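You operate a simulated robot arm through the tools that you are given. There is no shell and no other tool. Be economical: measure what you need, move in short steps, check, and stop when the job is done.

You run a simulated two-armed robot. Do the job below in one go: nothing can be reset, and whatever is moved stays where it is left.

JOB
Pick up the red-ring bottle with one hand, pass it to the other hand and put it on the middle shelf of the test bench. Set down upright: red-ring bottle.

Only the result counts: the job must be done as asked and must still hold three seconds after the hand-in. Knocking over, shifting, dropping, spilling or breaking anything else fails it.

ROBOT AND FRAMES
Two 7-joint arms with two-finger parallel grippers on one trunk, on a base that drives. Base frame: it is fixed to the floor where the robot stands at the start and does not move with it; the origin is under the middle of the robot, x ahead of it, y to its left, z up. Readings come in mm, rad, newtons and seconds.
The left shoulder is at the start at [62, 198, 1079], the right one opposite. With the tool pointing down near the work surface each hand reaches from about 300 to 720 mm from the robot's upright axis, wherever it stands, measured 20 degrees to its own side. Places, roughly: middle shelf of the test bench [2600, -200, 400]; red-ring bottle (5x5x11 cm) [500, 100, 900]. Payload 1.57 kg a hand.
Tool frame (each hand has its own): the origin (TCP) lies between the finger pads and is the grasp point; the fingertips stand 30 mm ahead of it; z points along the fingers, y is the line along which they close. Largest opening 110 mm; finger width 24, thickness 12; the body of the gripper, 48 by 112 mm, starts 78 mm behind the TCP.
Orientation is told as [roll, pitch, yaw] about the base's x, y, z axes, in that order, counted from this pose: with the fingers straight down and closing along the base's y, the tool's x points along the base's -x, its y along +y and its z along -z.

CONTROLS
- The arms move only by the tool move_arm. It takes "left_rows", "right_rows" or both (then of equal length, played together; a hand with none holds still); each is a list of rows, each a list of 7 numbers: the shift along the tool's x, y, z in units of 300 mm (1.0 is 300 mm), then the turn, a rotation vector about the tool's x, y, z in units of 45 degrees (1.0 is 45 degrees), then the closure, from 0 (fully open) to 1 (shut). In form: [[x, y, z, rx, ry, rz, gripper], ...]. A call has 1 to 12 rows; each row is the pose to reach, as a shift and turn from the pose commanded when the call began, along the tool's axes at that moment. A call with a number of a shift or a turn outside -1 to 1 is refused whole. Rows are played at 5 a second. More than 50 mm and 0.15 rad between two rows, or a gripper value outside its range, and nothing of the call is played. Where a pose cannot be reached the arm comes as near as it can. A force on the tool above 40 N (or 10 N above the force at the start of the call, whichever is more), or a blocked arm, ends the call early, and 0.2 s more pass. Each finger travels about 72 mm/s and halts on what it meets, pressing with about 25 N; the grip force reading is that of the motor and also rises with nothing between the fingers. The clock runs only during rows and for 0.2 s after the last one: add rows that repeat a pose to give the fingers time. It gives the time, the measured TCP pose, the force on the tool (base axes), the opening and the grip force at its end, in the units of the frame above (readings bear some noise), with the torque about the TCP (base axes, N m) and any sound that the robot's microphone picked up.
- Cameras (640 x 400 px; columns grow to the right, rows downward): "scene" is now at [109.5, 8.4, 1662.1]; the picture's right is [0.09, -1.00, 0.00], its down [-0.77, -0.07, -0.63] and it looks along [0.63, 0.06, -0.77] (base axes); focal length 254 px, centre (320, 200). "left" rides on the left gripper at [70, -16, -141] in its tool frame; the picture's right is [0.23, 0.97, 0.00], its down [-0.85, 0.20, -0.48] and it looks along [-0.47, 0.11, 0.88] (tool axes); focal length 222 px, centre (320, 200). "right" rides on the right gripper at [70, 16, -141] in its tool frame; the picture's right is [-0.23, 0.97, 0.00], its down [-0.86, -0.20, -0.48] and it looks along [-0.47, -0.11, 0.88] (tool axes); focal length 222 px, centre (320, 200). There is no depth. A picture from a camera that has moved, and an enlarged one, comes with that camera's place and axes in the base frame and with its lens.
- snapshot(camera): a new picture of that camera. It takes no simulated time.
- move_column(by): slides the trunk up (or, below 0, down) by that many mm; the arms and the scene camera ride with it, the base frame stays. It gives what a move gives, with no picture.
- roll_base(legs): drives the robot by 1 to 6 legs, each [ahead, left, turn to the left] in mm, mm and rad, along the robot's own axes; the way and the turn of a leg run together, so that a leg with both is an arc; at most 1500 mm and 3.142 rad a leg. The arms and the cameras ride along, it lands a little off, and it stops where it bumps. It gives what a move gives.
- pan_tilt(pan, tilt): turns the head with the scene camera to pan (to the left, within 1.501 rad either way) and tilt (down, from -0.506 to 1.204), counted from straight ahead of the robot. It gives what a move gives.
- zoom(camera, box): a new picture of the part [left, top, right, bottom] of that camera's present view, enlarged. It takes no simulated time.
- close_job(): hands the job in; it is judged then, once.

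Work in short steps. Places have to be worked out from the pictures, the camera data and where the tool is seen: move nearer, look again, correct. Check each grasp and each placing, and mend what went wrong. You have 120 turns and 100 pictures in all, those below and enlarged ones among them. Open the grippers and draw the arms clear of the work before you hand the job in, unless the task says otherwise; then end with one line.

The tools are called as a command line: name --argument value ..., lists and objects as JSON in quotes. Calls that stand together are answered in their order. move_arm: Moves the arms, as the interface text tells. Its arguments: {"type":"object","properties":{"left_rows":{"type":"array","items":{"type":"array","items":{"type":"number"}}},"right_rows":{"type":"array","items":{"type":"array","items":{"type":"number"}}}},"required":[]} The other tools are called the same way: move_column (by) slides the trunk up or down; roll_base (legs) drives the base; pan_tilt (pan, tilt) turns the head that bears the scene camera; snapshot (camera) takes a picture; zoom (camera, box) takes an enlarged picture of a part of a camera's view; close_job () hands the job in.

At the start:

```text
t: 0.0
left_eef_pos: [534.3, 275.3, 1130.7]
left_orientation: [0.0, 0.003, 0.001]
left_contact_force: [-0.2, -0.2, 0.8]
left_moment: [0.0, 0.01, -0.03]
left_opening: 109.7
left_gripper_force: 0.1
right_eef_pos: [371.0, -83.5, 1147.7]
right_orientation: [0.0, 0.001, 0.0]
right_contact_force: [0.5, -0.2, 0.2]
right_moment: [0.0, 0.03, 0.02]
right_opening: 110.1
right_gripper_force: 0.1
trunk travel left (down, up): [-675.0, 315.0]
robot x, y, heading: [-0.2, -0.6, 0.003]
head pan, tilt: [0.087, 0.881]
```

scene: 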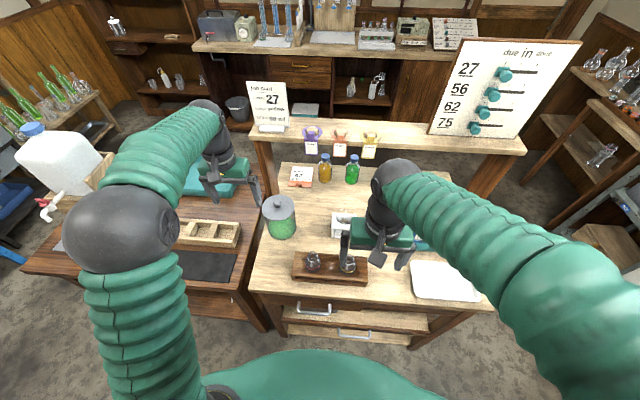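
right: 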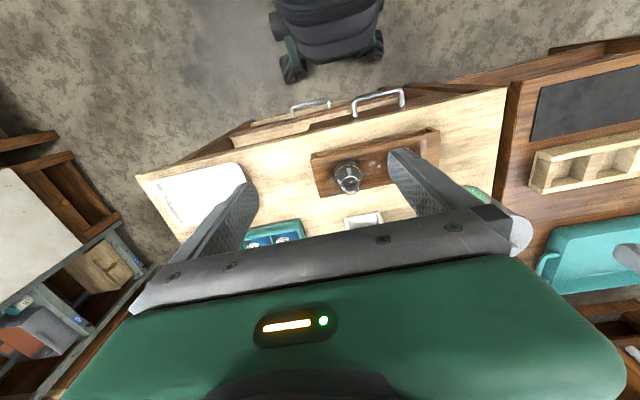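
left: 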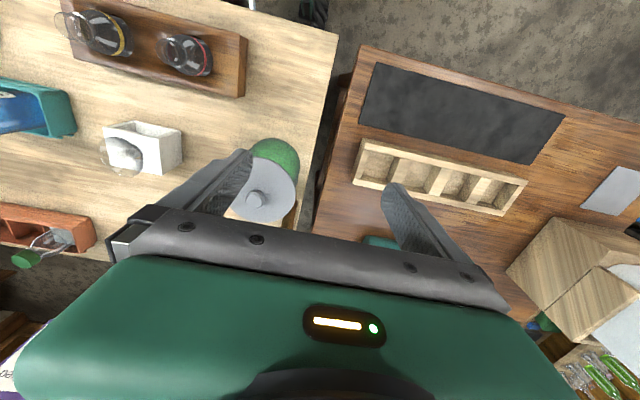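

The left camera shows two ringed bottles in a wooden holder, the red one on the side nearer the left hand. I zoom in to see them better.

zoom --camera "scene" --box '[260, 180, 420, 300]'

zoom --camera "left" --box '[40, 0, 280, 150]'

```text
3.33 times, centred on (340, 240) of scene
camera zoom: at [109.5, 8.4, 1662.1], right [0.09, -1.0, 0.0], down [-0.77, -0.07, -0.63], along [0.63, 0.06, -0.77], focal length 848 px, centre (253, 67)
```

zoom: 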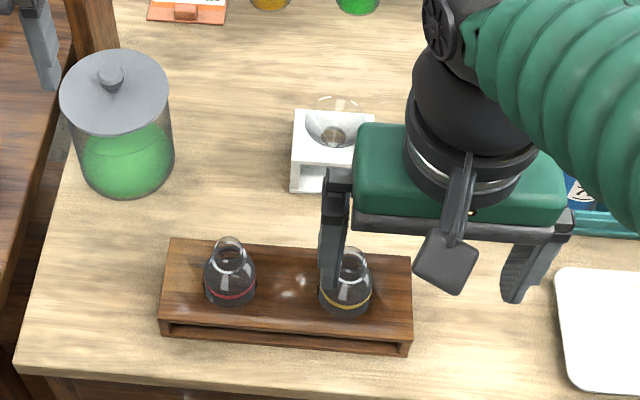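

```text
2.67 times, centred on (160, 75) of left
camera zoom: at [466.0, 259.7, 1271.2], right [-0.23, 0.97, 0.0], down [0.86, 0.2, 0.48], along [0.47, 0.11, -0.88], focal length 592 px, centre (747, 533)
```

zoom: 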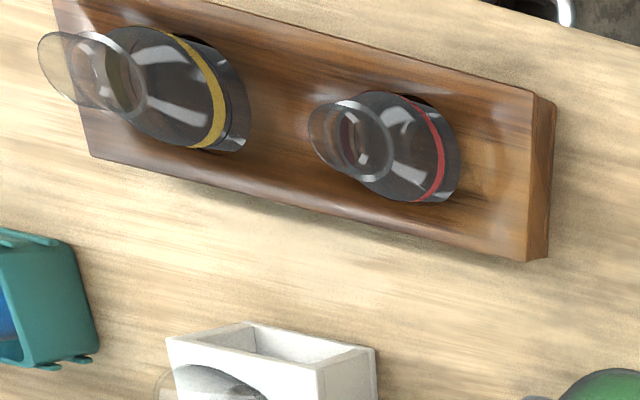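

Triangulating, the red-ring bottle stands about at (475, 66), its ring near z 860. Before I pick it up, I look at the room and the test bench.

pan_tilt --pan 0.0 --tilt 0.35

snapshot --camera "scene"

```text
t: 0.9
left_eef_pos: [533.1, 275.7, 1130.7]
left_orientation: [-0.002, 0.0, 0.001]
left_contact_force: [0.0, 0.7, 0.6]
left_moment: [0.0, 0.01, -0.01]
left_opening: 110.1
left_gripper_force: 0.1
right_eef_pos: [370.3, -82.3, 1147.6]
right_orientation: [-0.002, -0.001, 0.0]
right_contact_force: [1.1, -0.3, -0.5]
right_moment: [0.04, -0.02, -0.01]
right_opening: 110.2
right_gripper_force: 0.0
trunk travel left (down, up): [-675.0, 315.0]
robot x, y, heading: [1.3, 2.8, 0.003]
head pan, tilt: [0.0, 0.351]
```

```text
94 pictures are left
camera scene: at [126.2, 1.7, 1708.1], right [0.0, -1.0, 0.0], down [-0.35, 0.0, -0.94], along [0.94, 0.0, -0.35], focal length 254 px, centre (320, 200)
```

scene: 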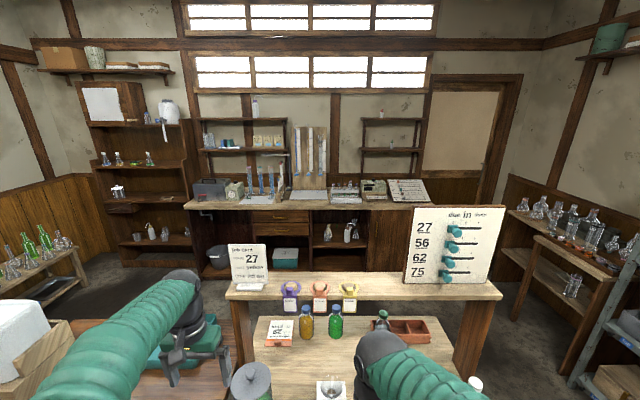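

The point (2600, -200, 400) projects to about (338, 233), an open compartment in the long bench on the back wall. I zoom in there.

zoom --camera "scene" --box '[180, 170, 440, 290]'

zoom --camera "scene" --box '[290, 200, 400, 280]'

```text
2.46 times, centred on (310, 230) of scene
camera zoom: at [126.2, 1.7, 1708.1], right [0.0, -1.0, 0.0], down [-0.35, 0.0, -0.94], along [0.94, 0.0, -0.35], focal length 626 px, centre (345, 126)
```

zoom: 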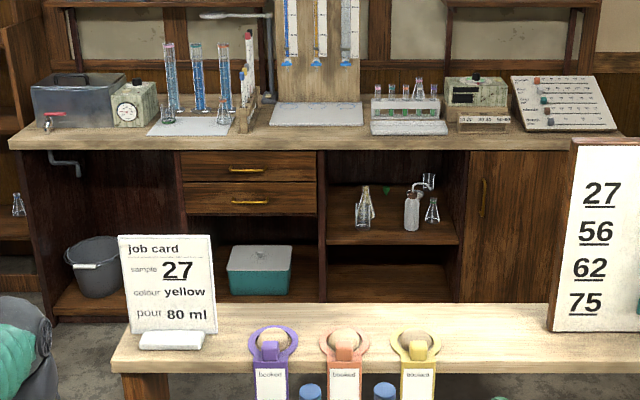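

```text
5.00 times, centred on (345, 240) of scene
camera zoom: at [126.2, 1.7, 1708.1], right [0.0, -1.0, 0.0], down [-0.35, 0.0, -0.94], along [0.94, 0.0, -0.35], focal length 1272 px, centre (195, 0)
```

zoom: 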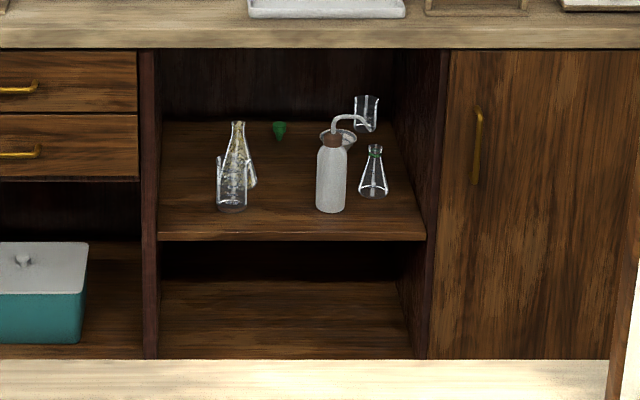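

The middle shelf runs about x 2290–2820 and y 74 to -450. There is a free gap near y -172 at its front. My plan is to take the bottle from above by the neck with the left hand. The right hand, level and pointing forward, then takes the lower body and sets it on the shelf. First I swing the right hand aside and start turning it level.

move_arm --right_rows '[[-0.08, -0.08, 0, 0, -0.166, 0, 0], [-0.16, -0.16, 0, 0, -0.333, 0, 0], [-0.24, -0.24, 0, 0, -0.5, 0, 0], [-0.32, -0.32, 0, 0, -0.666, 0, 0], [-0.4, -0.4, 0, 0, -0.833, 0, 0], [-0.45, -0.45, 0, 0, -1, 0, 0]]'

```text
t: 2.4
left_eef_pos: [534.2, 273.6, 1131.0]
left_orientation: [0.001, -0.001, 0.0]
left_contact_force: [-0.8, -0.1, -0.2]
left_moment: [0.01, -0.02, -0.01]
left_opening: 110.3
left_gripper_force: 0.0
right_eef_pos: [506.9, -219.8, 1149.7]
right_orientation: [-0.001, -0.788, 0.0]
right_contact_force: [-0.3, 0.0, 0.1]
right_moment: [0.02, -0.03, 0.02]
right_opening: 110.0
right_gripper_force: 0.2
trunk travel left (down, up): [-675.0, 315.0]
robot x, y, heading: [-1.1, -1.6, -0.003]
head pan, tilt: [0.0, 0.351]
```

The first 45° came out as commanded. Now I do the other 45°.

move_arm --right_rows '[[0, 0, 0, 0, -0.166, 0, 0], [0, 0, 0, 0, -0.333, 0, 0], [0, 0, 0, 0, -0.5, 0, 0], [0, 0, 0, 0, -0.666, 0, 0], [0, 0, 0, 0, -0.833, 0, 0], [0, 0, 0, 0, -1, 0, 0]]'

pan_tilt --pan 0.1 --tilt 0.95

snapshot --camera "scene"

```text
t: 3.8
left_eef_pos: [533.4, 274.9, 1133.1]
left_orientation: [0.0, -0.001, -0.001]
left_contact_force: [-0.8, 0.7, -0.8]
left_moment: [0.01, 0.0, 0.02]
left_opening: 110.1
left_gripper_force: 0.1
right_eef_pos: [545.8, -233.3, 1196.1]
right_orientation: [2.769, -1.57, -2.768]
right_contact_force: [-0.1, -0.1, 0.1]
right_moment: [-0.03, -0.05, 0.01]
right_opening: 110.2
right_gripper_force: 0.1
right hand out of reach, approached as far as the arm can: row 1, 3, 4, 5, 6
trunk travel left (down, up): [-675.0, 315.0]
robot x, y, heading: [-7.0, 0.3, 0.0]
head pan, tilt: [0.0, 0.351]
```

```text
t: 4.8
left_eef_pos: [533.6, 274.7, 1130.9]
left_orientation: [0.0, 0.001, 0.0]
left_contact_force: [0.6, -0.5, 1.2]
left_moment: [0.01, 0.02, 0.01]
left_opening: 110.1
left_gripper_force: 0.0
right_eef_pos: [547.6, -233.5, 1194.9]
right_orientation: [-0.164, -1.566, 0.164]
right_contact_force: [0.3, 0.1, 0.3]
right_moment: [-0.03, 0.01, -0.02]
right_opening: 110.0
right_gripper_force: 0.0
trunk travel left (down, up): [-675.0, 315.0]
robot x, y, heading: [0.0, -3.5, -0.001]
head pan, tilt: [0.099, 0.949]
```

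```text
91 pictures are left
camera scene: at [105.9, 7.9, 1657.0], right [0.1, -1.0, 0.0], down [-0.81, -0.08, -0.58], along [0.58, 0.06, -0.81], focal length 254 px, centre (320, 200)
```

scene: 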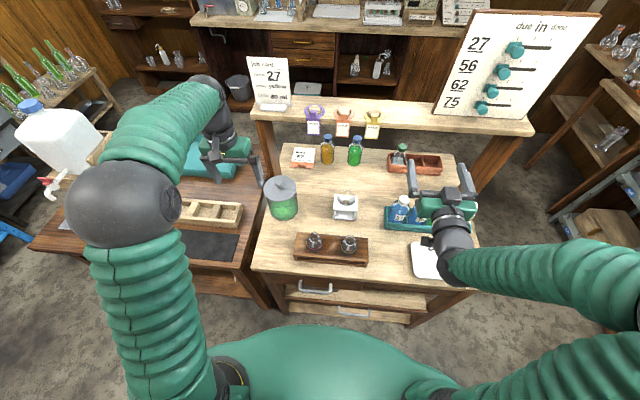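

The right hand is level and clear of the work. The scene view now shows both bottles unobstructed, so I zoom in to fix the position.

zoom --camera "scene" --box '[280, 215, 400, 290]'

move_arm --left_rows '[[0.04, -0.1, 0, 0, 0, 0, 0], [0.08, -0.2, 0, 0, 0, 0, 0], [0.12, -0.3, 0.03, 0, 0, 0, 0], [0.16, -0.4, 0.06, 0, 0, 0, 0], [0.197, -0.5, 0.09, 0, 0, 0, 0], [0.197, -0.6, 0.1, 0, 0, 0, 0], [0.197, -0.697, 0.1, 0, 0, 0, 0]]'

snapshot --camera "left"

```text
5.33 times, centred on (340, 252) of scene
camera zoom: at [105.9, 7.9, 1657.0], right [0.1, -1.0, 0.0], down [-0.81, -0.08, -0.58], along [0.58, 0.06, -0.81], focal length 1357 px, centre (213, -80)
```

zoom: 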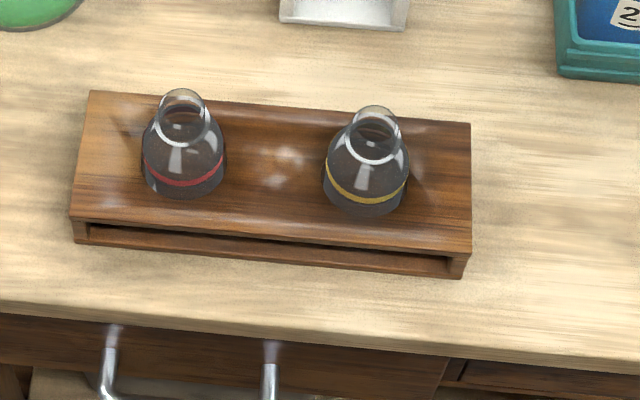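

```text
t: 6.3
left_eef_pos: [475.8, 64.3, 1098.1]
left_orientation: [0.002, 0.001, 0.0]
left_contact_force: [0.5, 0.2, 0.4]
left_moment: [0.04, -0.04, -0.01]
left_opening: 110.2
left_gripper_force: 0.1
right_eef_pos: [546.7, -235.4, 1195.6]
right_orientation: [0.553, -1.57, -0.552]
right_contact_force: [0.0, -0.2, -0.3]
right_moment: [0.02, 0.0, 0.03]
right_opening: 109.8
right_gripper_force: 0.0
trunk travel left (down, up): [-675.0, 315.0]
robot x, y, heading: [-0.0, 1.0, 0.002]
head pan, tilt: [0.099, 0.949]
```

```text
89 pictures are left
camera left: at [406.9, 48.5, 1239.2], right [-0.23, 0.97, 0.0], down [0.85, 0.2, 0.48], along [0.47, 0.11, -0.88], focal length 222 px, centre (320, 200)
```

left: 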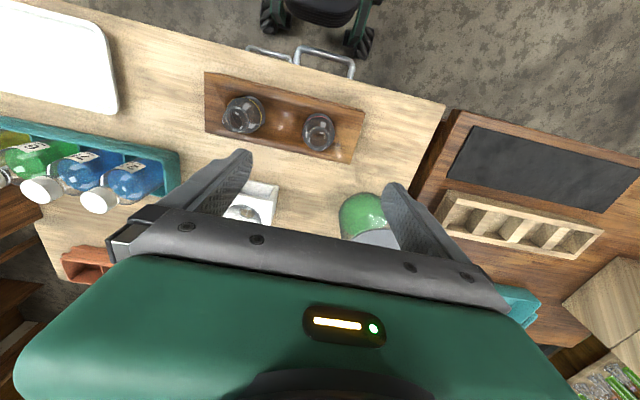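

Both views agree: the bottle is at about (477, 63), with its rim near z 955 and its base near 850. I lower the open hand to just above it and look closely.

move_arm --left_rows '[[0, 0, 0.1, 0, 0, 0, 0], [0, 0, 0.2, 0, 0, 0, 0], [0, 0, 0.3, 0, 0, 0, 0], [0, 0, 0.3, 0, 0, 0, 0]]'

snapshot --camera "left"

zoom --camera "left" --box '[260, 80, 380, 200]'

zoom --camera "scene" --box '[280, 190, 360, 270]'

```text
t: 7.3
left_eef_pos: [475.2, 65.0, 1011.7]
left_orientation: [0.0, -0.003, -0.001]
left_contact_force: [-0.2, 1.0, 0.2]
left_moment: [-0.02, 0.0, 0.0]
left_opening: 110.2
left_gripper_force: 0.1
right_eef_pos: [547.0, -234.5, 1195.3]
right_orientation: [0.134, -1.569, -0.133]
right_contact_force: [-0.2, -0.2, -0.9]
right_moment: [0.01, 0.0, -0.03]
right_opening: 110.0
right_gripper_force: 0.0
trunk travel left (down, up): [-675.0, 315.0]
robot x, y, heading: [1.2, 3.9, 0.0]
head pan, tilt: [0.099, 0.949]
```

```text
88 pictures are left
camera left: at [406.5, 48.7, 1150.9], right [-0.23, 0.97, 0.0], down [0.86, 0.2, 0.48], along [0.47, 0.11, -0.88], focal length 222 px, centre (320, 200)
```

left: 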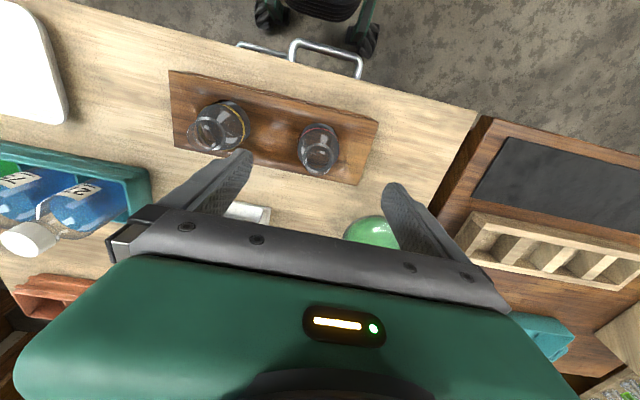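

```text
3.33 times, centred on (320, 140) of left
camera zoom: at [406.5, 48.7, 1150.9], right [-0.23, 0.97, 0.0], down [0.86, 0.2, 0.48], along [0.47, 0.11, -0.88], focal length 740 px, centre (320, 400)
```

zoom: 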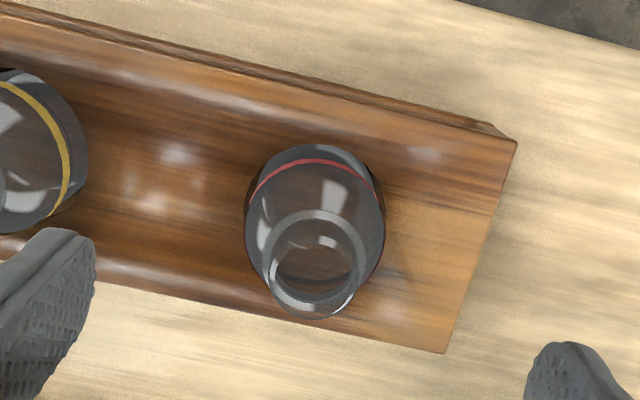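

```text
5.00 times, centred on (320, 230) of scene
camera zoom: at [105.5, 6.7, 1657.0], right [0.1, -1.0, 0.0], down [-0.81, -0.08, -0.58], along [0.58, 0.06, -0.81], focal length 1272 px, centre (320, 50)
```

zoom: 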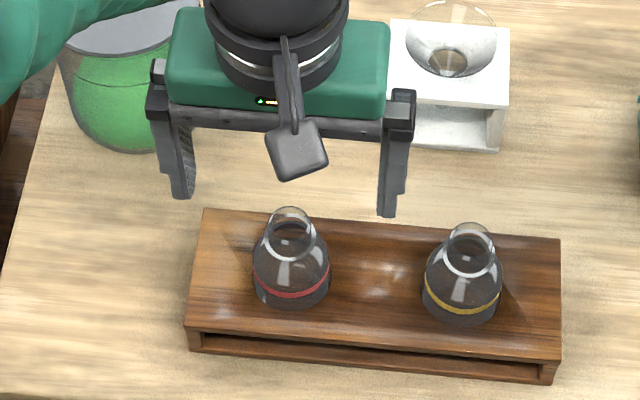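

The bottle is at (475, 62), base about z 855 and rim about 955, with a straight neck under the rim. I half-close the hand, lower it to TCP z 951 so the tips meet only the neck, and grip.

move_arm --left_rows '[[0, -0.01, 0, 0, 0, 0, 0.4], [0, -0.01, 0, 0, 0, 0, 0.4], [0, -0.01, 0.1, 0, 0, 0, 0.4], [0, -0.01, 0.2, 0, 0, 0, 0.4], [0, -0.01, 0.2, 0, 0, 0, 0.4], [0, -0.01, 0.2, 0, 0, 0, 1], [0, -0.01, 0.2, 0, 0, 0, 1], [0, -0.01, 0.2, 0, 0, 0, 1], [0, -0.01, 0.2, 0, 0, 0, 1]]'

zoom --camera "scene" --box '[280, 190, 360, 270]'

zoom --camera "left" --box '[240, 80, 400, 240]'

```text
t: 9.3
left_eef_pos: [475.6, 61.8, 949.5]
left_orientation: [0.001, 0.0, 0.001]
left_contact_force: [0.8, 0.6, 1.1]
left_moment: [0.03, -0.03, 0.02]
left_opening: 27.1
left_gripper_force: 24.8
right_eef_pos: [546.3, -234.1, 1194.1]
right_orientation: [0.04, -1.568, -0.035]
right_contact_force: [-0.3, 0.2, -0.1]
right_moment: [-0.03, -0.02, 0.0]
right_opening: 110.0
right_gripper_force: 0.0
trunk travel left (down, up): [-675.0, 315.0]
robot x, y, heading: [2.3, 2.0, 0.002]
head pan, tilt: [0.099, 0.949]
```

```text
5.00 times, centred on (320, 230) of scene
camera zoom: at [105.5, 6.9, 1657.0], right [0.1, -1.0, 0.0], down [-0.81, -0.08, -0.58], along [0.58, 0.06, -0.81], focal length 1272 px, centre (320, 50)
```

zoom: 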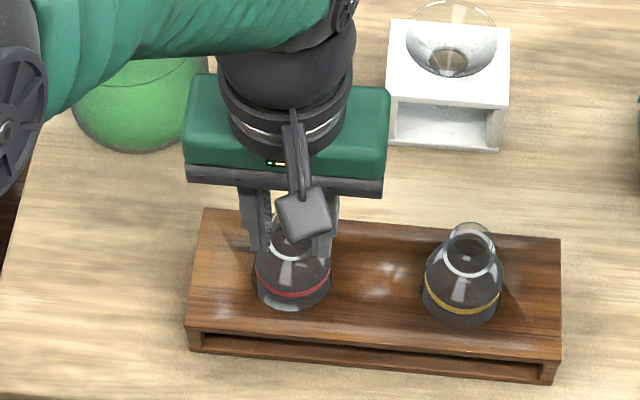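

```text
2.50 times, centred on (320, 160) of left
camera zoom: at [406.4, 46.0, 1090.5], right [-0.23, 0.97, 0.0], down [0.85, 0.2, 0.48], along [0.47, 0.11, -0.88], focal length 555 px, centre (320, 300)
```

zoom: 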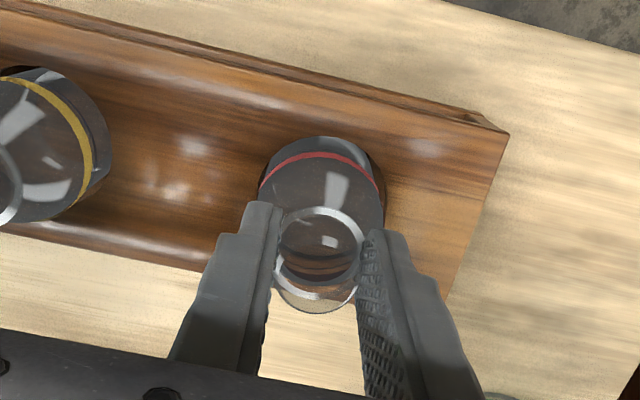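

The opening is 27 mm with 25 N, so the neck is gripped. I lift straight up 90 mm and check.

move_arm --left_rows '[[0, 0, -0.03, 0, 0, 0, 1], [0, 0, -0.08, 0, 0, 0, 1], [0, 0, -0.15, 0, 0, 0, 1], [0, 0, -0.22, 0, 0, 0, 1], [0, 0, -0.3, 0, 0, 0, 1], [0, 0, -0.3, 0, 0, 0, 1]]'

snapshot --camera "left"

snapshot --camera "right"

snapshot --camera "scene"

```text
t: 10.8
left_eef_pos: [472.8, 60.7, 1042.5]
left_orientation: [-0.001, 0.0, 0.0]
left_contact_force: [-0.7, 0.1, -0.9]
left_moment: [0.0, 0.03, 0.01]
left_opening: 26.9
left_gripper_force: 25.3
right_eef_pos: [546.8, -234.6, 1195.3]
right_orientation: [0.07, -1.569, -0.074]
right_contact_force: [0.0, -0.2, -0.5]
right_moment: [0.0, -0.01, 0.03]
right_opening: 109.9
right_gripper_force: 0.0
trunk travel left (down, up): [-675.0, 315.0]
robot x, y, heading: [-0.6, -1.3, 0.003]
head pan, tilt: [0.099, 0.949]
```

```text
83 pictures are left
camera left: at [404.7, 45.1, 1182.6], right [-0.23, 0.97, 0.0], down [0.86, 0.2, 0.48], along [0.47, 0.11, -0.88], focal length 222 px, centre (320, 200)
```

left: 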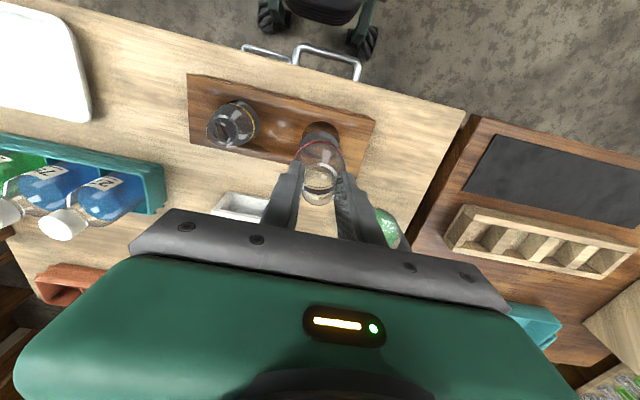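

```text
82 pictures are left
camera right: at [406.3, -218.5, 1124.7], right [0.0, 0.97, 0.23], down [-0.48, -0.2, 0.86], along [0.88, -0.11, 0.46], focal length 222 px, centre (320, 200)
```

right: 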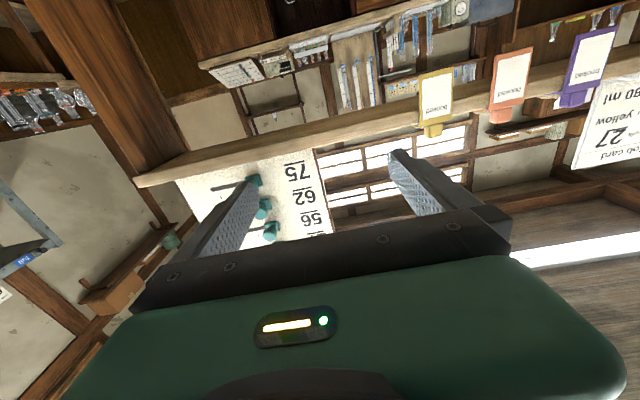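

```text
81 pictures are left
camera scene: at [106.2, 6.6, 1656.9], right [0.1, -1.0, 0.0], down [-0.81, -0.08, -0.58], along [0.58, 0.06, -0.81], focal length 254 px, centre (320, 200)
```

scene: 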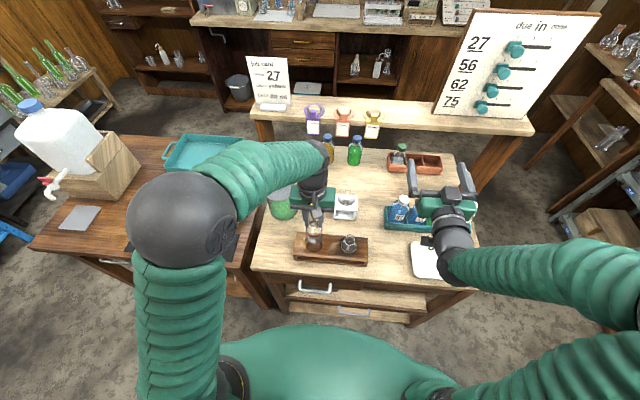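

The bottle is in the hand and upright, its base about 95 mm below the left TCP. I test whether the right hand can hold level nearer the middle and lower, at (600, -130, 1120).

move_arm --right_rows '[[0.06, 0.09, 0.05, 0, 0, 0, 0], [0.12, 0.17, 0.09, 0, 0, 0, 0], [0.19, 0.26, 0.14, 0, 0, 0, 0], [0.25, 0.347, 0.18, 0, 0, 0, 0], [0.25, 0.347, 0.18, 0, 0, 0, 0]]'

```text
t: 11.9
left_eef_pos: [474.3, 61.4, 1042.5]
left_orientation: [0.0, 0.0, 0.0]
left_contact_force: [0.1, -0.5, -1.3]
left_moment: [-0.02, 0.04, -0.02]
left_opening: 26.7
left_gripper_force: 25.4
right_eef_pos: [546.6, -168.3, 1211.7]
right_orientation: [-0.435, -1.571, 0.436]
right_contact_force: [-0.4, -0.1, -0.6]
right_moment: [-0.01, -0.01, 0.02]
right_opening: 110.1
right_gripper_force: 0.1
right hand out of reach, approached as far as the arm can: row 1, 2, 3, 4, 5
trunk travel left (down, up): [-675.0, 315.0]
robot x, y, heading: [2.0, -1.7, 0.003]
head pan, tilt: [0.099, 0.949]
```

The shifts count from the earlier commanded pose, so I was really asking for a closer, lower point. I try reaching farther out, to about (660, -150, 1120).

move_arm --right_rows '[[-0.04, -0.03, 0.08, 0, 0, 0, 0], [-0.08, -0.06, 0.16, 0, 0, 0, 0], [-0.12, -0.09, 0.25, 0, 0, 0, 0], [-0.15, -0.113, 0.33, 0, 0, 0, 0], [-0.15, -0.113, 0.33, 0, 0, 0, 0], [-0.15, -0.113, 0.33, 0, 0, 0, 0]]'

```text
t: 13.3
left_eef_pos: [472.0, 61.1, 1041.8]
left_orientation: [0.0, -0.001, -0.002]
left_contact_force: [-0.1, 1.3, -0.1]
left_moment: [-0.02, -0.04, -0.01]
left_opening: 27.2
left_gripper_force: 25.2
right_eef_pos: [630.4, -205.6, 1268.6]
right_orientation: [-0.125, -1.57, 0.122]
right_contact_force: [-1.0, 0.4, 0.0]
right_moment: [-0.01, 0.0, 0.03]
right_opening: 110.0
right_gripper_force: 0.0
right hand out of reach, approached as far as the arm can: row 3, 4, 5, 6
trunk travel left (down, up): [-675.0, 315.0]
robot x, y, heading: [-0.7, 0.7, 0.003]
head pan, tilt: [0.099, 0.949]
```

With the elbow up, a dead-level hand only works high up. A slope of 30° below level is just as good for gripping and placing, so I pitch back to -60° at the same target.

move_arm --right_rows '[[0, 0, 0, 0, 0.167, 0, 0], [0, 0, 0, 0, 0.333, 0, 0], [0, 0, 0, 0, 0.5, 0, 0], [0, 0, 0, 0, 0.667, 0, 0], [0, 0, 0, 0, 0.667, 0, 0], [0, 0, 0, 0, 0.667, 0, 0]]'

```text
t: 14.8
left_eef_pos: [473.0, 61.3, 1042.1]
left_orientation: [-0.001, 0.001, 0.001]
left_contact_force: [0.4, 1.0, -0.7]
left_moment: [0.03, -0.04, 0.01]
left_opening: 27.0
left_gripper_force: 24.7
right_eef_pos: [632.9, -212.3, 1268.5]
right_orientation: [-0.029, -1.143, 0.003]
right_contact_force: [0.0, 0.1, 0.0]
right_moment: [0.02, -0.01, -0.02]
right_opening: 110.0
right_gripper_force: 0.0
right hand out of reach, approached as far as the arm can: row 4
trunk travel left (down, up): [-675.0, 315.0]
robot x, y, heading: [2.1, -0.2, -0.002]
head pan, tilt: [0.099, 0.949]
```

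It seems shifts count from the pose actually reached. So I now move the right hand down and in to about (600, -130, 1130) at pitch -60°.

move_arm --right_rows '[[0.116, 0.068, 0.022, 0, 0.03, 0, 0], [0.232, 0.136, 0.045, 0, 0.06, 0, 0], [0.348, 0.205, 0.067, 0, 0.09, 0, 0], [0.464, 0.273, 0.09, 0, 0.12, 0, 0], [0.464, 0.273, 0.09, 0, 0.12, 0, 0]]'

```text
t: 15.9
left_eef_pos: [473.2, 60.7, 1042.0]
left_orientation: [0.0, 0.0, 0.0]
left_contact_force: [-0.2, -0.5, -0.8]
left_moment: [-0.02, -0.01, -0.02]
left_opening: 27.0
left_gripper_force: 24.9
right_eef_pos: [570.8, -129.1, 1148.9]
right_orientation: [0.0, -0.953, -0.001]
right_contact_force: [0.0, -0.4, -0.2]
right_moment: [-0.05, -0.03, 0.02]
right_opening: 110.1
right_gripper_force: 0.0
right hand out of reach, approached as far as the arm can: row 3, 4, 5
trunk travel left (down, up): [-675.0, 315.0]
robot x, y, heading: [-2.2, 1.2, 0.001]
head pan, tilt: [0.099, 0.949]
```

For the shelf I need this hand about 26 mm above shoulder height with the trunk fully down. I test a pitch of -45° at (600, -130, 1105), which matches that.

move_arm --right_rows '[[0.032, 0, 0.082, 0, 0.107, 0, 0], [0.064, 0, 0.164, 0, 0.214, 0, 0], [0.064, 0, 0.164, 0, 0.214, 0, 0]]'

```text
t: 16.8
left_eef_pos: [474.3, 61.7, 1042.8]
left_orientation: [0.0, 0.0, 0.001]
left_contact_force: [-0.8, -0.7, -0.9]
left_moment: [0.04, -0.03, 0.01]
left_opening: 27.2
left_gripper_force: 25.0
right_eef_pos: [563.2, -147.5, 1129.9]
right_orientation: [0.001, -0.783, 0.0]
right_contact_force: [-0.4, 0.5, 0.1]
right_moment: [-0.04, 0.03, 0.0]
right_opening: 110.0
right_gripper_force: 0.0
right hand out of reach, approached as far as the arm can: row 1, 2, 3
trunk travel left (down, up): [-675.0, 315.0]
robot x, y, heading: [1.1, 0.1, 0.005]
head pan, tilt: [0.099, 0.949]
```

It fell short at (563, -147, 1130). I try farther to the hand's own side, at about (620, -230, 1100).

move_arm --right_rows '[[-0.012, -0.09, 0.06, 0, 0, 0, 0], [-0.024, -0.18, 0.12, 0, 0, 0, 0], [-0.036, -0.27, 0.18, 0, 0, 0, 0], [-0.064, -0.27, 0.204, 0, 0, 0, 0], [-0.064, -0.27, 0.204, 0, 0, 0, 0]]'

snapshot --camera "scene"

```text
t: 17.9
left_eef_pos: [473.6, 61.8, 1041.6]
left_orientation: [-0.001, 0.001, -0.001]
left_contact_force: [0.0, -0.6, -1.5]
left_moment: [-0.01, -0.01, 0.0]
left_opening: 27.2
left_gripper_force: 25.3
right_eef_pos: [586.9, -233.3, 1125.3]
right_orientation: [0.0, -0.786, 0.001]
right_contact_force: [0.4, -0.4, 0.8]
right_moment: [-0.02, -0.01, 0.02]
right_opening: 109.9
right_gripper_force: 0.0
right hand out of reach, approached as far as the arm can: row 1, 2, 3, 4, 5
trunk travel left (down, up): [-675.0, 315.0]
robot x, y, heading: [1.2, -2.4, -0.001]
head pan, tilt: [0.099, 0.949]
```

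```text
80 pictures are left
camera scene: at [106.1, 7.0, 1656.9], right [0.1, -1.0, 0.0], down [-0.81, -0.08, -0.58], along [0.58, 0.06, -0.81], focal length 254 px, centre (320, 200)
```

scene: 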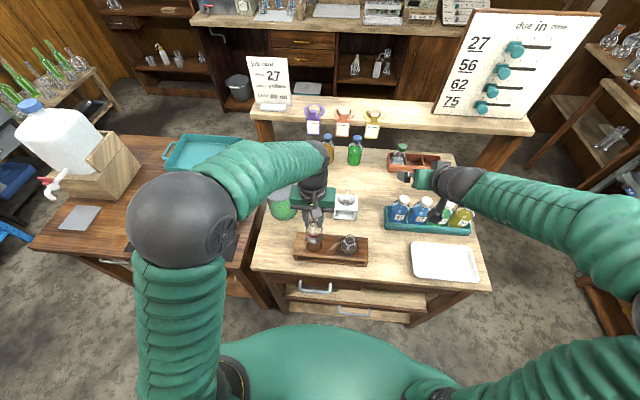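

I test closer in and lower, at (500, -230, 1080), keeping -45°.

move_arm --right_rows '[[0.075, 0, -0.025, 0, 0, 0, 0], [0.15, 0, -0.05, 0, 0, 0, 0], [0.225, 0, -0.075, 0, 0, 0, 0], [0.31, 0, -0.1, 0, 0, 0, 0], [0.31, 0, -0.1, 0, 0, 0, 0]]'

```text
t: 19.1
left_eef_pos: [474.4, 61.6, 1042.7]
left_orientation: [0.001, 0.001, 0.001]
left_contact_force: [0.0, -0.9, -1.0]
left_moment: [0.02, 0.05, -0.01]
left_opening: 27.0
left_gripper_force: 24.8
right_eef_pos: [500.2, -234.6, 1078.6]
right_orientation: [0.0, -0.782, 0.0]
right_contact_force: [0.1, 0.3, -0.2]
right_moment: [0.01, 0.0, 0.0]
right_opening: 110.0
right_gripper_force: 0.0
trunk travel left (down, up): [-675.0, 315.0]
robot x, y, heading: [0.1, 2.0, 0.004]
head pan, tilt: [0.099, 0.949]
```

That was reached. The right hand works well close in and low. I try steepening to -60° while moving inward to y -150.

move_arm --right_rows '[[0, 0.1, 0, 0, -0.111, 0, 0], [0, 0.2, 0, 0, -0.222, 0, 0], [0, 0.28, 0, 0, -0.333, 0, 0], [0, 0.28, 0, 0, -0.333, 0, 0]]'

```text
t: 20.1
left_eef_pos: [473.1, 61.6, 1041.5]
left_orientation: [0.0, -0.001, -0.001]
left_contact_force: [0.4, 0.6, -1.1]
left_moment: [0.0, -0.02, -0.03]
left_opening: 26.9
left_gripper_force: 24.6
right_eef_pos: [509.0, -154.5, 1094.6]
right_orientation: [0.0, -1.045, 0.0]
right_contact_force: [-0.1, -0.4, -0.3]
right_moment: [0.0, 0.0, -0.01]
right_opening: 110.2
right_gripper_force: 0.0
right hand out of reach, approached as far as the arm can: row 2, 3, 4
trunk travel left (down, up): [-675.0, 315.0]
robot x, y, heading: [-0.0, -0.2, 0.001]
head pan, tilt: [0.099, 0.949]
```

-60° works at (509, -154, 1095). Now I see how far the right hand can come towards the middle for the hand-over, aiming at y -80 and z 1110.

move_arm --right_rows '[[-0.02, 0.08, -0.01, 0, 0, 0, 0], [-0.04, 0.16, -0.02, 0, 0, 0, 0], [-0.04, 0.25, -0.03, 0, 0, 0, 0], [-0.04, 0.25, -0.03, 0, 0, 0, 0]]'

```text
t: 21.1
left_eef_pos: [472.8, 61.1, 1042.4]
left_orientation: [-0.001, 0.0, 0.0]
left_contact_force: [0.0, 0.4, -0.4]
left_moment: [0.03, 0.0, 0.0]
left_opening: 26.7
left_gripper_force: 24.8
right_eef_pos: [501.4, -89.4, 1125.4]
right_orientation: [0.0, -1.045, -0.001]
right_contact_force: [0.4, -0.1, 1.1]
right_moment: [-0.01, 0.0, -0.01]
right_opening: 110.1
right_gripper_force: 0.0
right hand out of reach, approached as far as the arm can: row 1, 2, 3, 4
trunk travel left (down, up): [-675.0, 315.0]
robot x, y, heading: [0.6, -0.7, -0.0]
head pan, tilt: [0.099, 0.949]
```

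The right hand sits at (501, -89, 1125) and can wait there open. I raise the bottle with the left hand and bring it above the right hand's opening.

move_arm --left_rows '[[0, 0, -0.14, 0, 0, 0, 1], [0, 0, -0.28, 0, 0, 0, 1], [0, 0, -0.42, 0, 0, 0, 1], [0, 0, -0.56, 0, 0, 0, 1], [0, 0, -0.7, 0, 0, 0, 1], [-0.03, -0.05, -0.827, 0, 0, 0, 1], [-0.06, -0.18, -0.827, 0, 0, 0, 1], [-0.09, -0.3, -0.827, 0, 0, 0, 1], [-0.11, -0.42, -0.827, 0, 0, 0, 1], [-0.137, -0.5, -0.827, 0, 0, 0, 1], [-0.137, -0.5, -0.827, 0, 0, 0, 1]]'

snapshot --camera "scene"

snapshot --camera "right"

```text
t: 23.6
left_eef_pos: [503.5, -62.3, 1289.8]
left_orientation: [-0.003, -0.001, 0.0]
left_contact_force: [-0.1, -0.8, -0.9]
left_moment: [-0.02, 0.0, -0.01]
left_opening: 27.2
left_gripper_force: 25.3
left hand out of reach, approached as far as the arm can: row 10, 11
right_eef_pos: [500.9, -89.5, 1126.1]
right_orientation: [-0.002, -1.049, 0.001]
right_contact_force: [0.1, -0.2, 0.4]
right_moment: [-0.02, 0.02, -0.02]
right_opening: 109.9
right_gripper_force: 0.0
trunk travel left (down, up): [-675.0, 315.0]
robot x, y, heading: [1.8, 0.6, -0.002]
head pan, tilt: [0.099, 0.949]
```

```text
79 pictures are left
camera scene: at [104.9, 8.2, 1657.0], right [0.1, -1.0, 0.0], down [-0.81, -0.08, -0.58], along [0.58, 0.06, -0.81], focal length 254 px, centre (320, 200)
```

scene: 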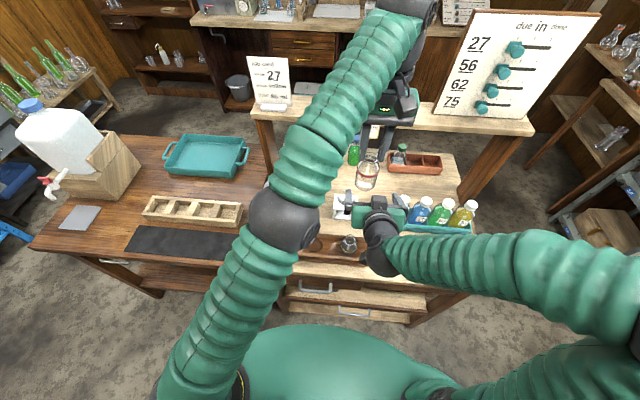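

```text
78 pictures are left
camera right: at [344.5, -73.1, 1135.1], right [0.11, 0.97, 0.2], down [0.01, -0.2, 0.98], along [0.99, -0.11, -0.04], focal length 222 px, centre (320, 200)
```

right: 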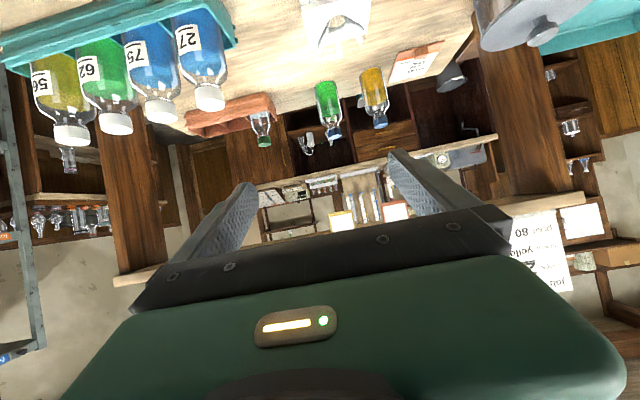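

The left hand stopped at y -62 because of its height. I lower it 40 mm, which still clears the right hand, and line up again.

move_arm --left_rows '[[0, 0, 0.07, 0, 0, 0, 1], [0, 0, 0.13, 0, 0, 0, 1], [-0.03, -0.06, 0.13, 0, 0, 0, 1], [-0.036, -0.09, 0.13, 0, 0, 0, 1], [-0.036, -0.09, 0.13, 0, 0, 0, 1]]'

snapshot --camera "right"

snapshot --camera "left"

```text
t: 24.8
left_eef_pos: [520.3, -85.7, 1257.0]
left_orientation: [-0.005, -0.01, 0.015]
left_contact_force: [-0.7, -0.4, -1.3]
left_moment: [-0.03, -0.02, 0.02]
left_opening: 26.9
left_gripper_force: 24.3
right_eef_pos: [500.9, -89.2, 1127.2]
right_orientation: [0.0, -1.046, -0.001]
right_contact_force: [0.6, 0.4, 0.7]
right_moment: [0.0, -0.02, -0.01]
right_opening: 110.0
right_gripper_force: 0.1
trunk travel left (down, up): [-675.0, 315.0]
robot x, y, heading: [-0.2, -1.7, 0.002]
head pan, tilt: [0.099, 0.949]
```

```text
77 pictures are left
camera right: at [344.6, -74.4, 1136.2], right [0.11, 0.97, 0.2], down [0.01, -0.2, 0.98], along [0.99, -0.11, -0.04], focal length 222 px, centre (320, 200)
```

right: 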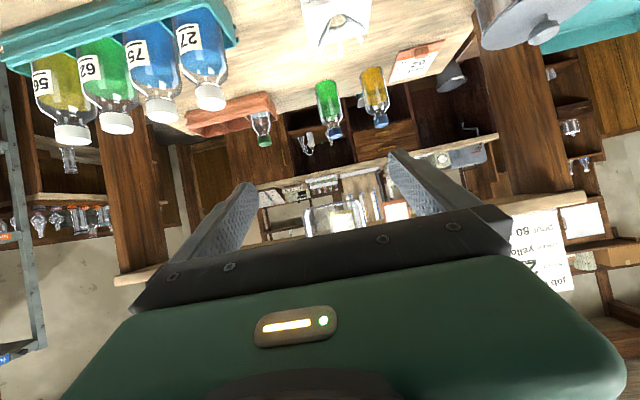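

```text
76 pictures are left
camera left: at [450.7, -102.3, 1396.3], right [-0.24, 0.97, 0.0], down [0.85, 0.21, 0.48], along [0.47, 0.11, -0.88], focal length 222 px, centre (320, 200)
```

left: 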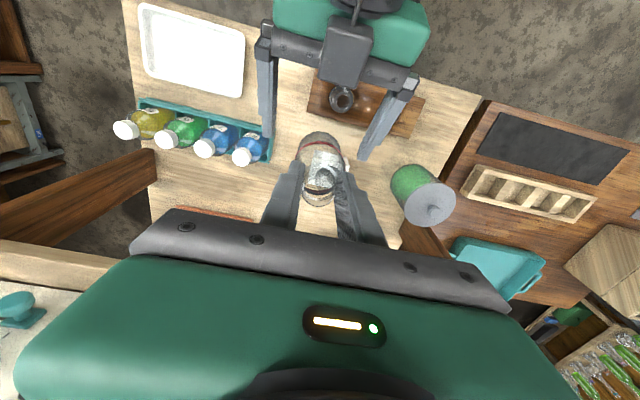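

The bottle is over the right hand's opening, about 6 mm too far ahead. I zoom in to see where its base is compared with the left TCP.

zoom --camera "right" --box '[270, 150, 410, 240]'

zoom --camera "scene" --box '[310, 60, 450, 240]'

```text
4.44 times, centred on (340, 195) of right
camera zoom: at [344.6, -74.4, 1136.2], right [0.11, 0.97, 0.2], down [0.01, -0.2, 0.98], along [0.99, -0.11, -0.04], focal length 987 px, centre (231, 222)
```

zoom: 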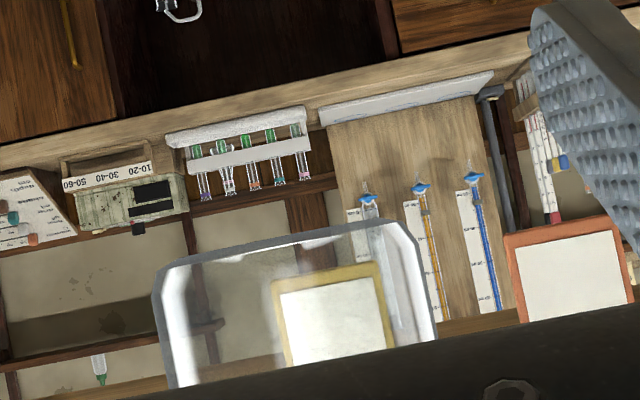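

```text
2.22 times, centred on (380, 150) of scene
camera zoom: at [105.2, 6.2, 1658.2], right [0.1, -1.0, 0.0], down [-0.81, -0.08, -0.58], along [0.58, 0.06, -0.81], focal length 565 px, centre (187, 311)
```

zoom: 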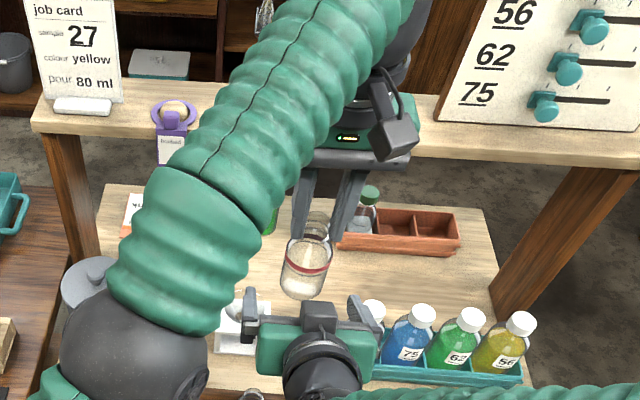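

The base looks to be about 110–120 mm below the TCP, lower than I assumed. I repeat the same left-camera zoom as at the grasp to check for slip.

zoom --camera "left" --box '[240, 80, 400, 240]'

```text
2.50 times, centred on (320, 160) of left
camera zoom: at [450.7, -102.3, 1396.3], right [-0.24, 0.97, 0.0], down [0.85, 0.21, 0.48], along [0.47, 0.11, -0.88], focal length 555 px, centre (320, 300)
```

zoom: 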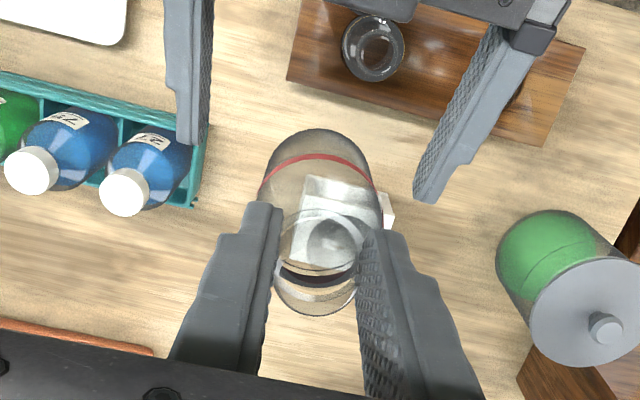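

No slip. The rack simply had recesses that hid the lower part, so the base is about 122 mm below the left TCP. I lower the bottle to TCP z 1213, which puts the right pads about 28 mm above the base.

move_arm --left_rows '[[0.01, -0.01, 0.04, 0, 0, 0, 1], [0.02, -0.012, 0.09, 0, 0, 0, 1], [0.02, -0.012, 0.147, 0, 0, 0, 1], [0.02, -0.012, 0.147, 0, 0, 0, 1]]'

snapshot --camera "right"

snapshot --camera "left"

```text
t: 25.8
left_eef_pos: [517.5, -85.6, 1198.2]
left_orientation: [0.008, 0.008, 0.024]
left_contact_force: [0.7, -0.5, -1.0]
left_moment: [-0.01, 0.03, -0.02]
left_opening: 27.0
left_gripper_force: 25.1
right_eef_pos: [501.8, -90.5, 1125.0]
right_orientation: [0.002, -1.046, -0.002]
right_contact_force: [0.5, 0.8, 0.0]
right_moment: [0.04, 0.0, 0.01]
right_opening: 110.0
right_gripper_force: 0.0
trunk travel left (down, up): [-675.0, 315.0]
robot x, y, heading: [3.5, -2.3, -0.001]
head pan, tilt: [0.099, 0.949]
```

```text
72 pictures are left
camera right: at [345.5, -74.6, 1134.3], right [0.11, 0.97, 0.2], down [0.01, -0.2, 0.98], along [0.99, -0.11, -0.04], focal length 222 px, centre (320, 200)
```

right: 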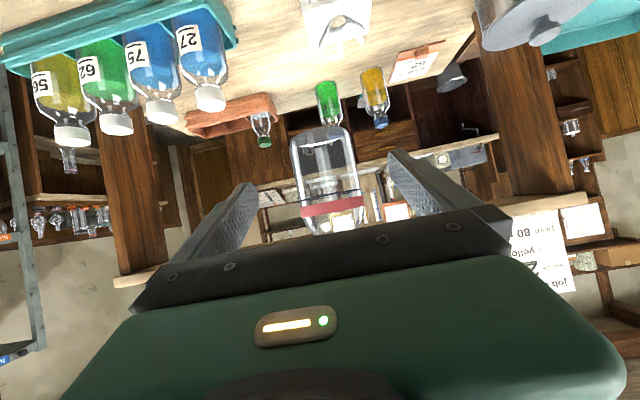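

```text
71 pictures are left
camera left: at [450.7, -104.6, 1339.5], right [-0.25, 0.97, 0.01], down [0.85, 0.21, 0.47], along [0.46, 0.13, -0.88], focal length 222 px, centre (320, 200)
```

left: 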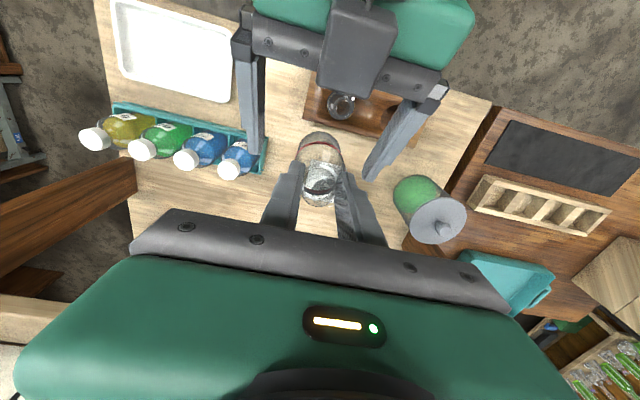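

The body is a straight cylinder up to the ring, 57 mm above the base. The right pads are now about 42 mm above the base, which suits. I nudge the bottle 4 mm back and right to centre it, then close the right hand.

move_arm --left_rows '[[0.015, -0.015, 0, 0, 0, 0, 1], [0.015, -0.015, 0, 0, 0, 0, 1], [0.015, -0.015, 0, 0, 0, 0, 1]]'

snapshot --camera "right"

```text
t: 26.6
left_eef_pos: [514.7, -87.1, 1200.1]
left_orientation: [0.007, 0.005, 0.032]
left_contact_force: [-0.2, -0.2, 0.3]
left_moment: [0.0, 0.03, -0.02]
left_opening: 27.0
left_gripper_force: 24.9
right_eef_pos: [501.0, -89.5, 1125.0]
right_orientation: [0.002, -1.046, -0.001]
right_contact_force: [0.6, 0.6, -1.4]
right_moment: [0.0, 0.0, 0.0]
right_opening: 110.0
right_gripper_force: 0.0
trunk travel left (down, up): [-675.0, 315.0]
robot x, y, heading: [-1.2, -1.7, 0.001]
head pan, tilt: [0.099, 0.949]
```

```text
70 pictures are left
camera right: at [345.1, -74.5, 1135.1], right [0.11, 0.97, 0.2], down [0.01, -0.2, 0.98], along [0.99, -0.11, -0.04], focal length 222 px, centre (320, 200)
```

right: 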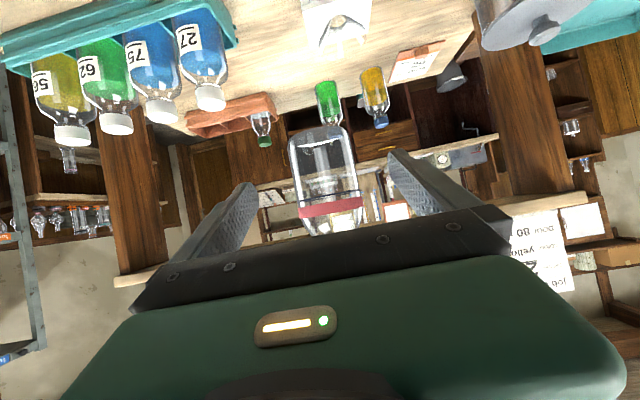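

Centred within a couple of millimetres. I close the right hand on the bottle.

move_arm --right_rows '[[0, 0, 0, 0, 0, 0, 0.4], [0, 0, 0, 0, 0, 0, 0.6], [0, 0, 0, 0, 0, 0, 1], [0, 0, 0, 0, 0, 0, 1], [0, 0, 0, 0, 0, 0, 1], [0, 0, 0, 0, 0, 0, 1]]'

snapshot --camera "right"

snapshot --camera "left"

```text
t: 27.9
left_eef_pos: [512.7, -89.1, 1204.0]
left_orientation: [0.002, 0.002, 0.026]
left_contact_force: [9.1, -9.9, -15.5]
left_moment: [-0.39, -0.42, -0.05]
left_opening: 26.8
left_gripper_force: 24.8
right_eef_pos: [502.1, -89.7, 1126.1]
right_orientation: [0.0, -1.047, 0.002]
right_contact_force: [-9.4, 10.5, 13.7]
right_moment: [-0.42, -0.43, 0.17]
right_opening: 48.8
right_gripper_force: 25.3
trunk travel left (down, up): [-675.0, 315.0]
robot x, y, heading: [1.6, 1.5, 0.004]
head pan, tilt: [0.099, 0.949]
```

```text
69 pictures are left
camera right: at [345.3, -74.1, 1135.5], right [0.11, 0.97, 0.2], down [0.01, -0.2, 0.98], along [0.99, -0.11, -0.04], focal length 222 px, centre (320, 200)
```

right: 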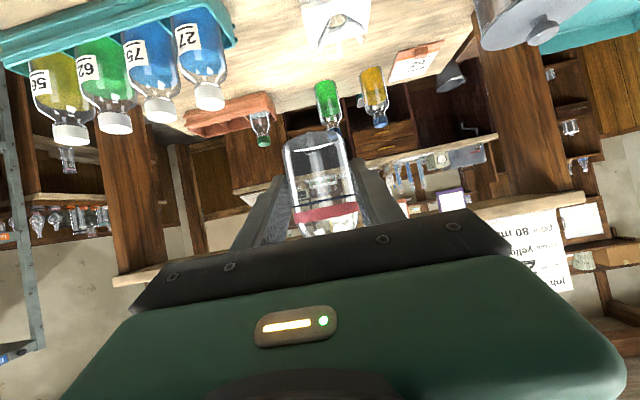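

```text
68 pictures are left
camera left: at [445.5, -107.2, 1344.6], right [-0.25, 0.97, 0.0], down [0.85, 0.22, 0.48], along [0.46, 0.12, -0.88], focal length 222 px, centre (320, 200)
```

left: 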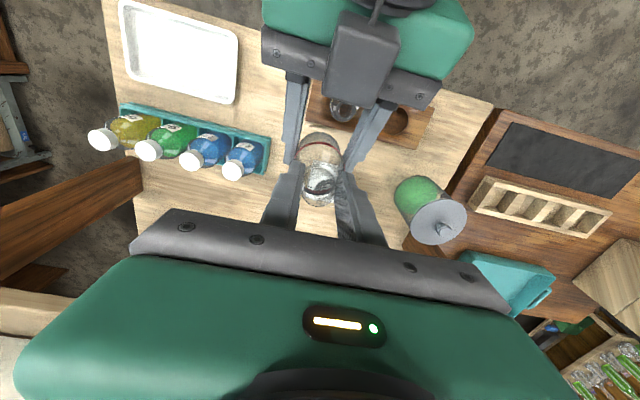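

The right hand holds it at 48.8 mm and 25 N. I open the left hand and lift it straight off the neck.

move_arm --left_rows '[[0, 0, 0, 0, 0, 0, 0.6], [0, 0, 0, 0, 0, 0, 0.4], [0, 0, 0, 0, 0, 0, 0.4], [0, 0, -0.08, 0, 0, 0, 0.4], [0, 0, -0.18, 0, 0, 0, 0.4], [0, 0.05, -0.28, 0, 0, 0, 0.4], [0, 0.15, -0.36, 0, 0, 0, 0.4]]'

snapshot --camera "right"

snapshot --camera "scene"

```text
t: 29.6
left_eef_pos: [476.4, -45.2, 1317.8]
left_orientation: [0.003, -0.004, -0.007]
left_contact_force: [-1.4, 0.8, 0.5]
left_moment: [-0.03, -0.06, 0.03]
left_opening: 65.8
left_gripper_force: 0.2
left hand out of reach, approached as far as the arm can: row 6, 7
right_eef_pos: [499.7, -89.8, 1122.8]
right_orientation: [-0.001, -1.048, 0.001]
right_contact_force: [-0.7, 1.1, -1.0]
right_moment: [0.01, 0.05, 0.02]
right_opening: 48.6
right_gripper_force: 24.9
trunk travel left (down, up): [-675.0, 315.0]
robot x, y, heading: [-0.4, -2.1, -0.002]
head pan, tilt: [0.099, 0.949]
```

```text
67 pictures are left
camera right: at [342.5, -73.9, 1133.3], right [0.11, 0.97, 0.2], down [0.01, -0.2, 0.98], along [0.99, -0.11, -0.03], focal length 222 px, centre (320, 200)
```

right: 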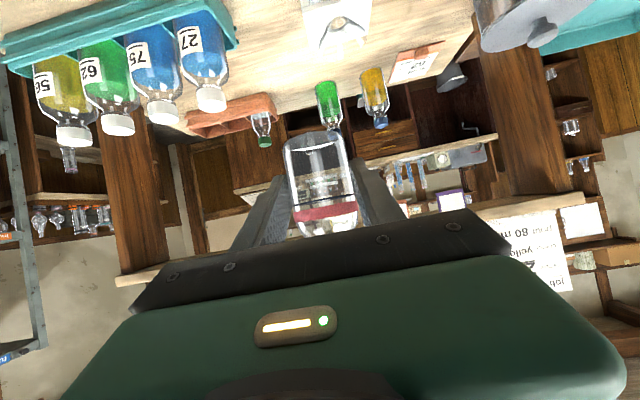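

```text
66 pictures are left
camera scene: at [102.6, 6.7, 1654.7], right [0.1, -1.0, 0.0], down [-0.81, -0.08, -0.58], along [0.58, 0.06, -0.81], focal length 254 px, centre (320, 200)
```

scene: 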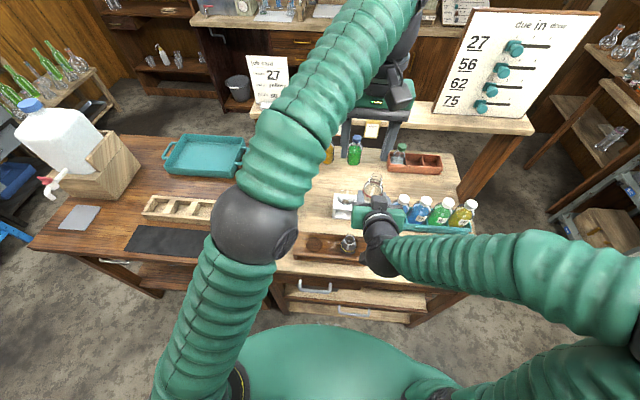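

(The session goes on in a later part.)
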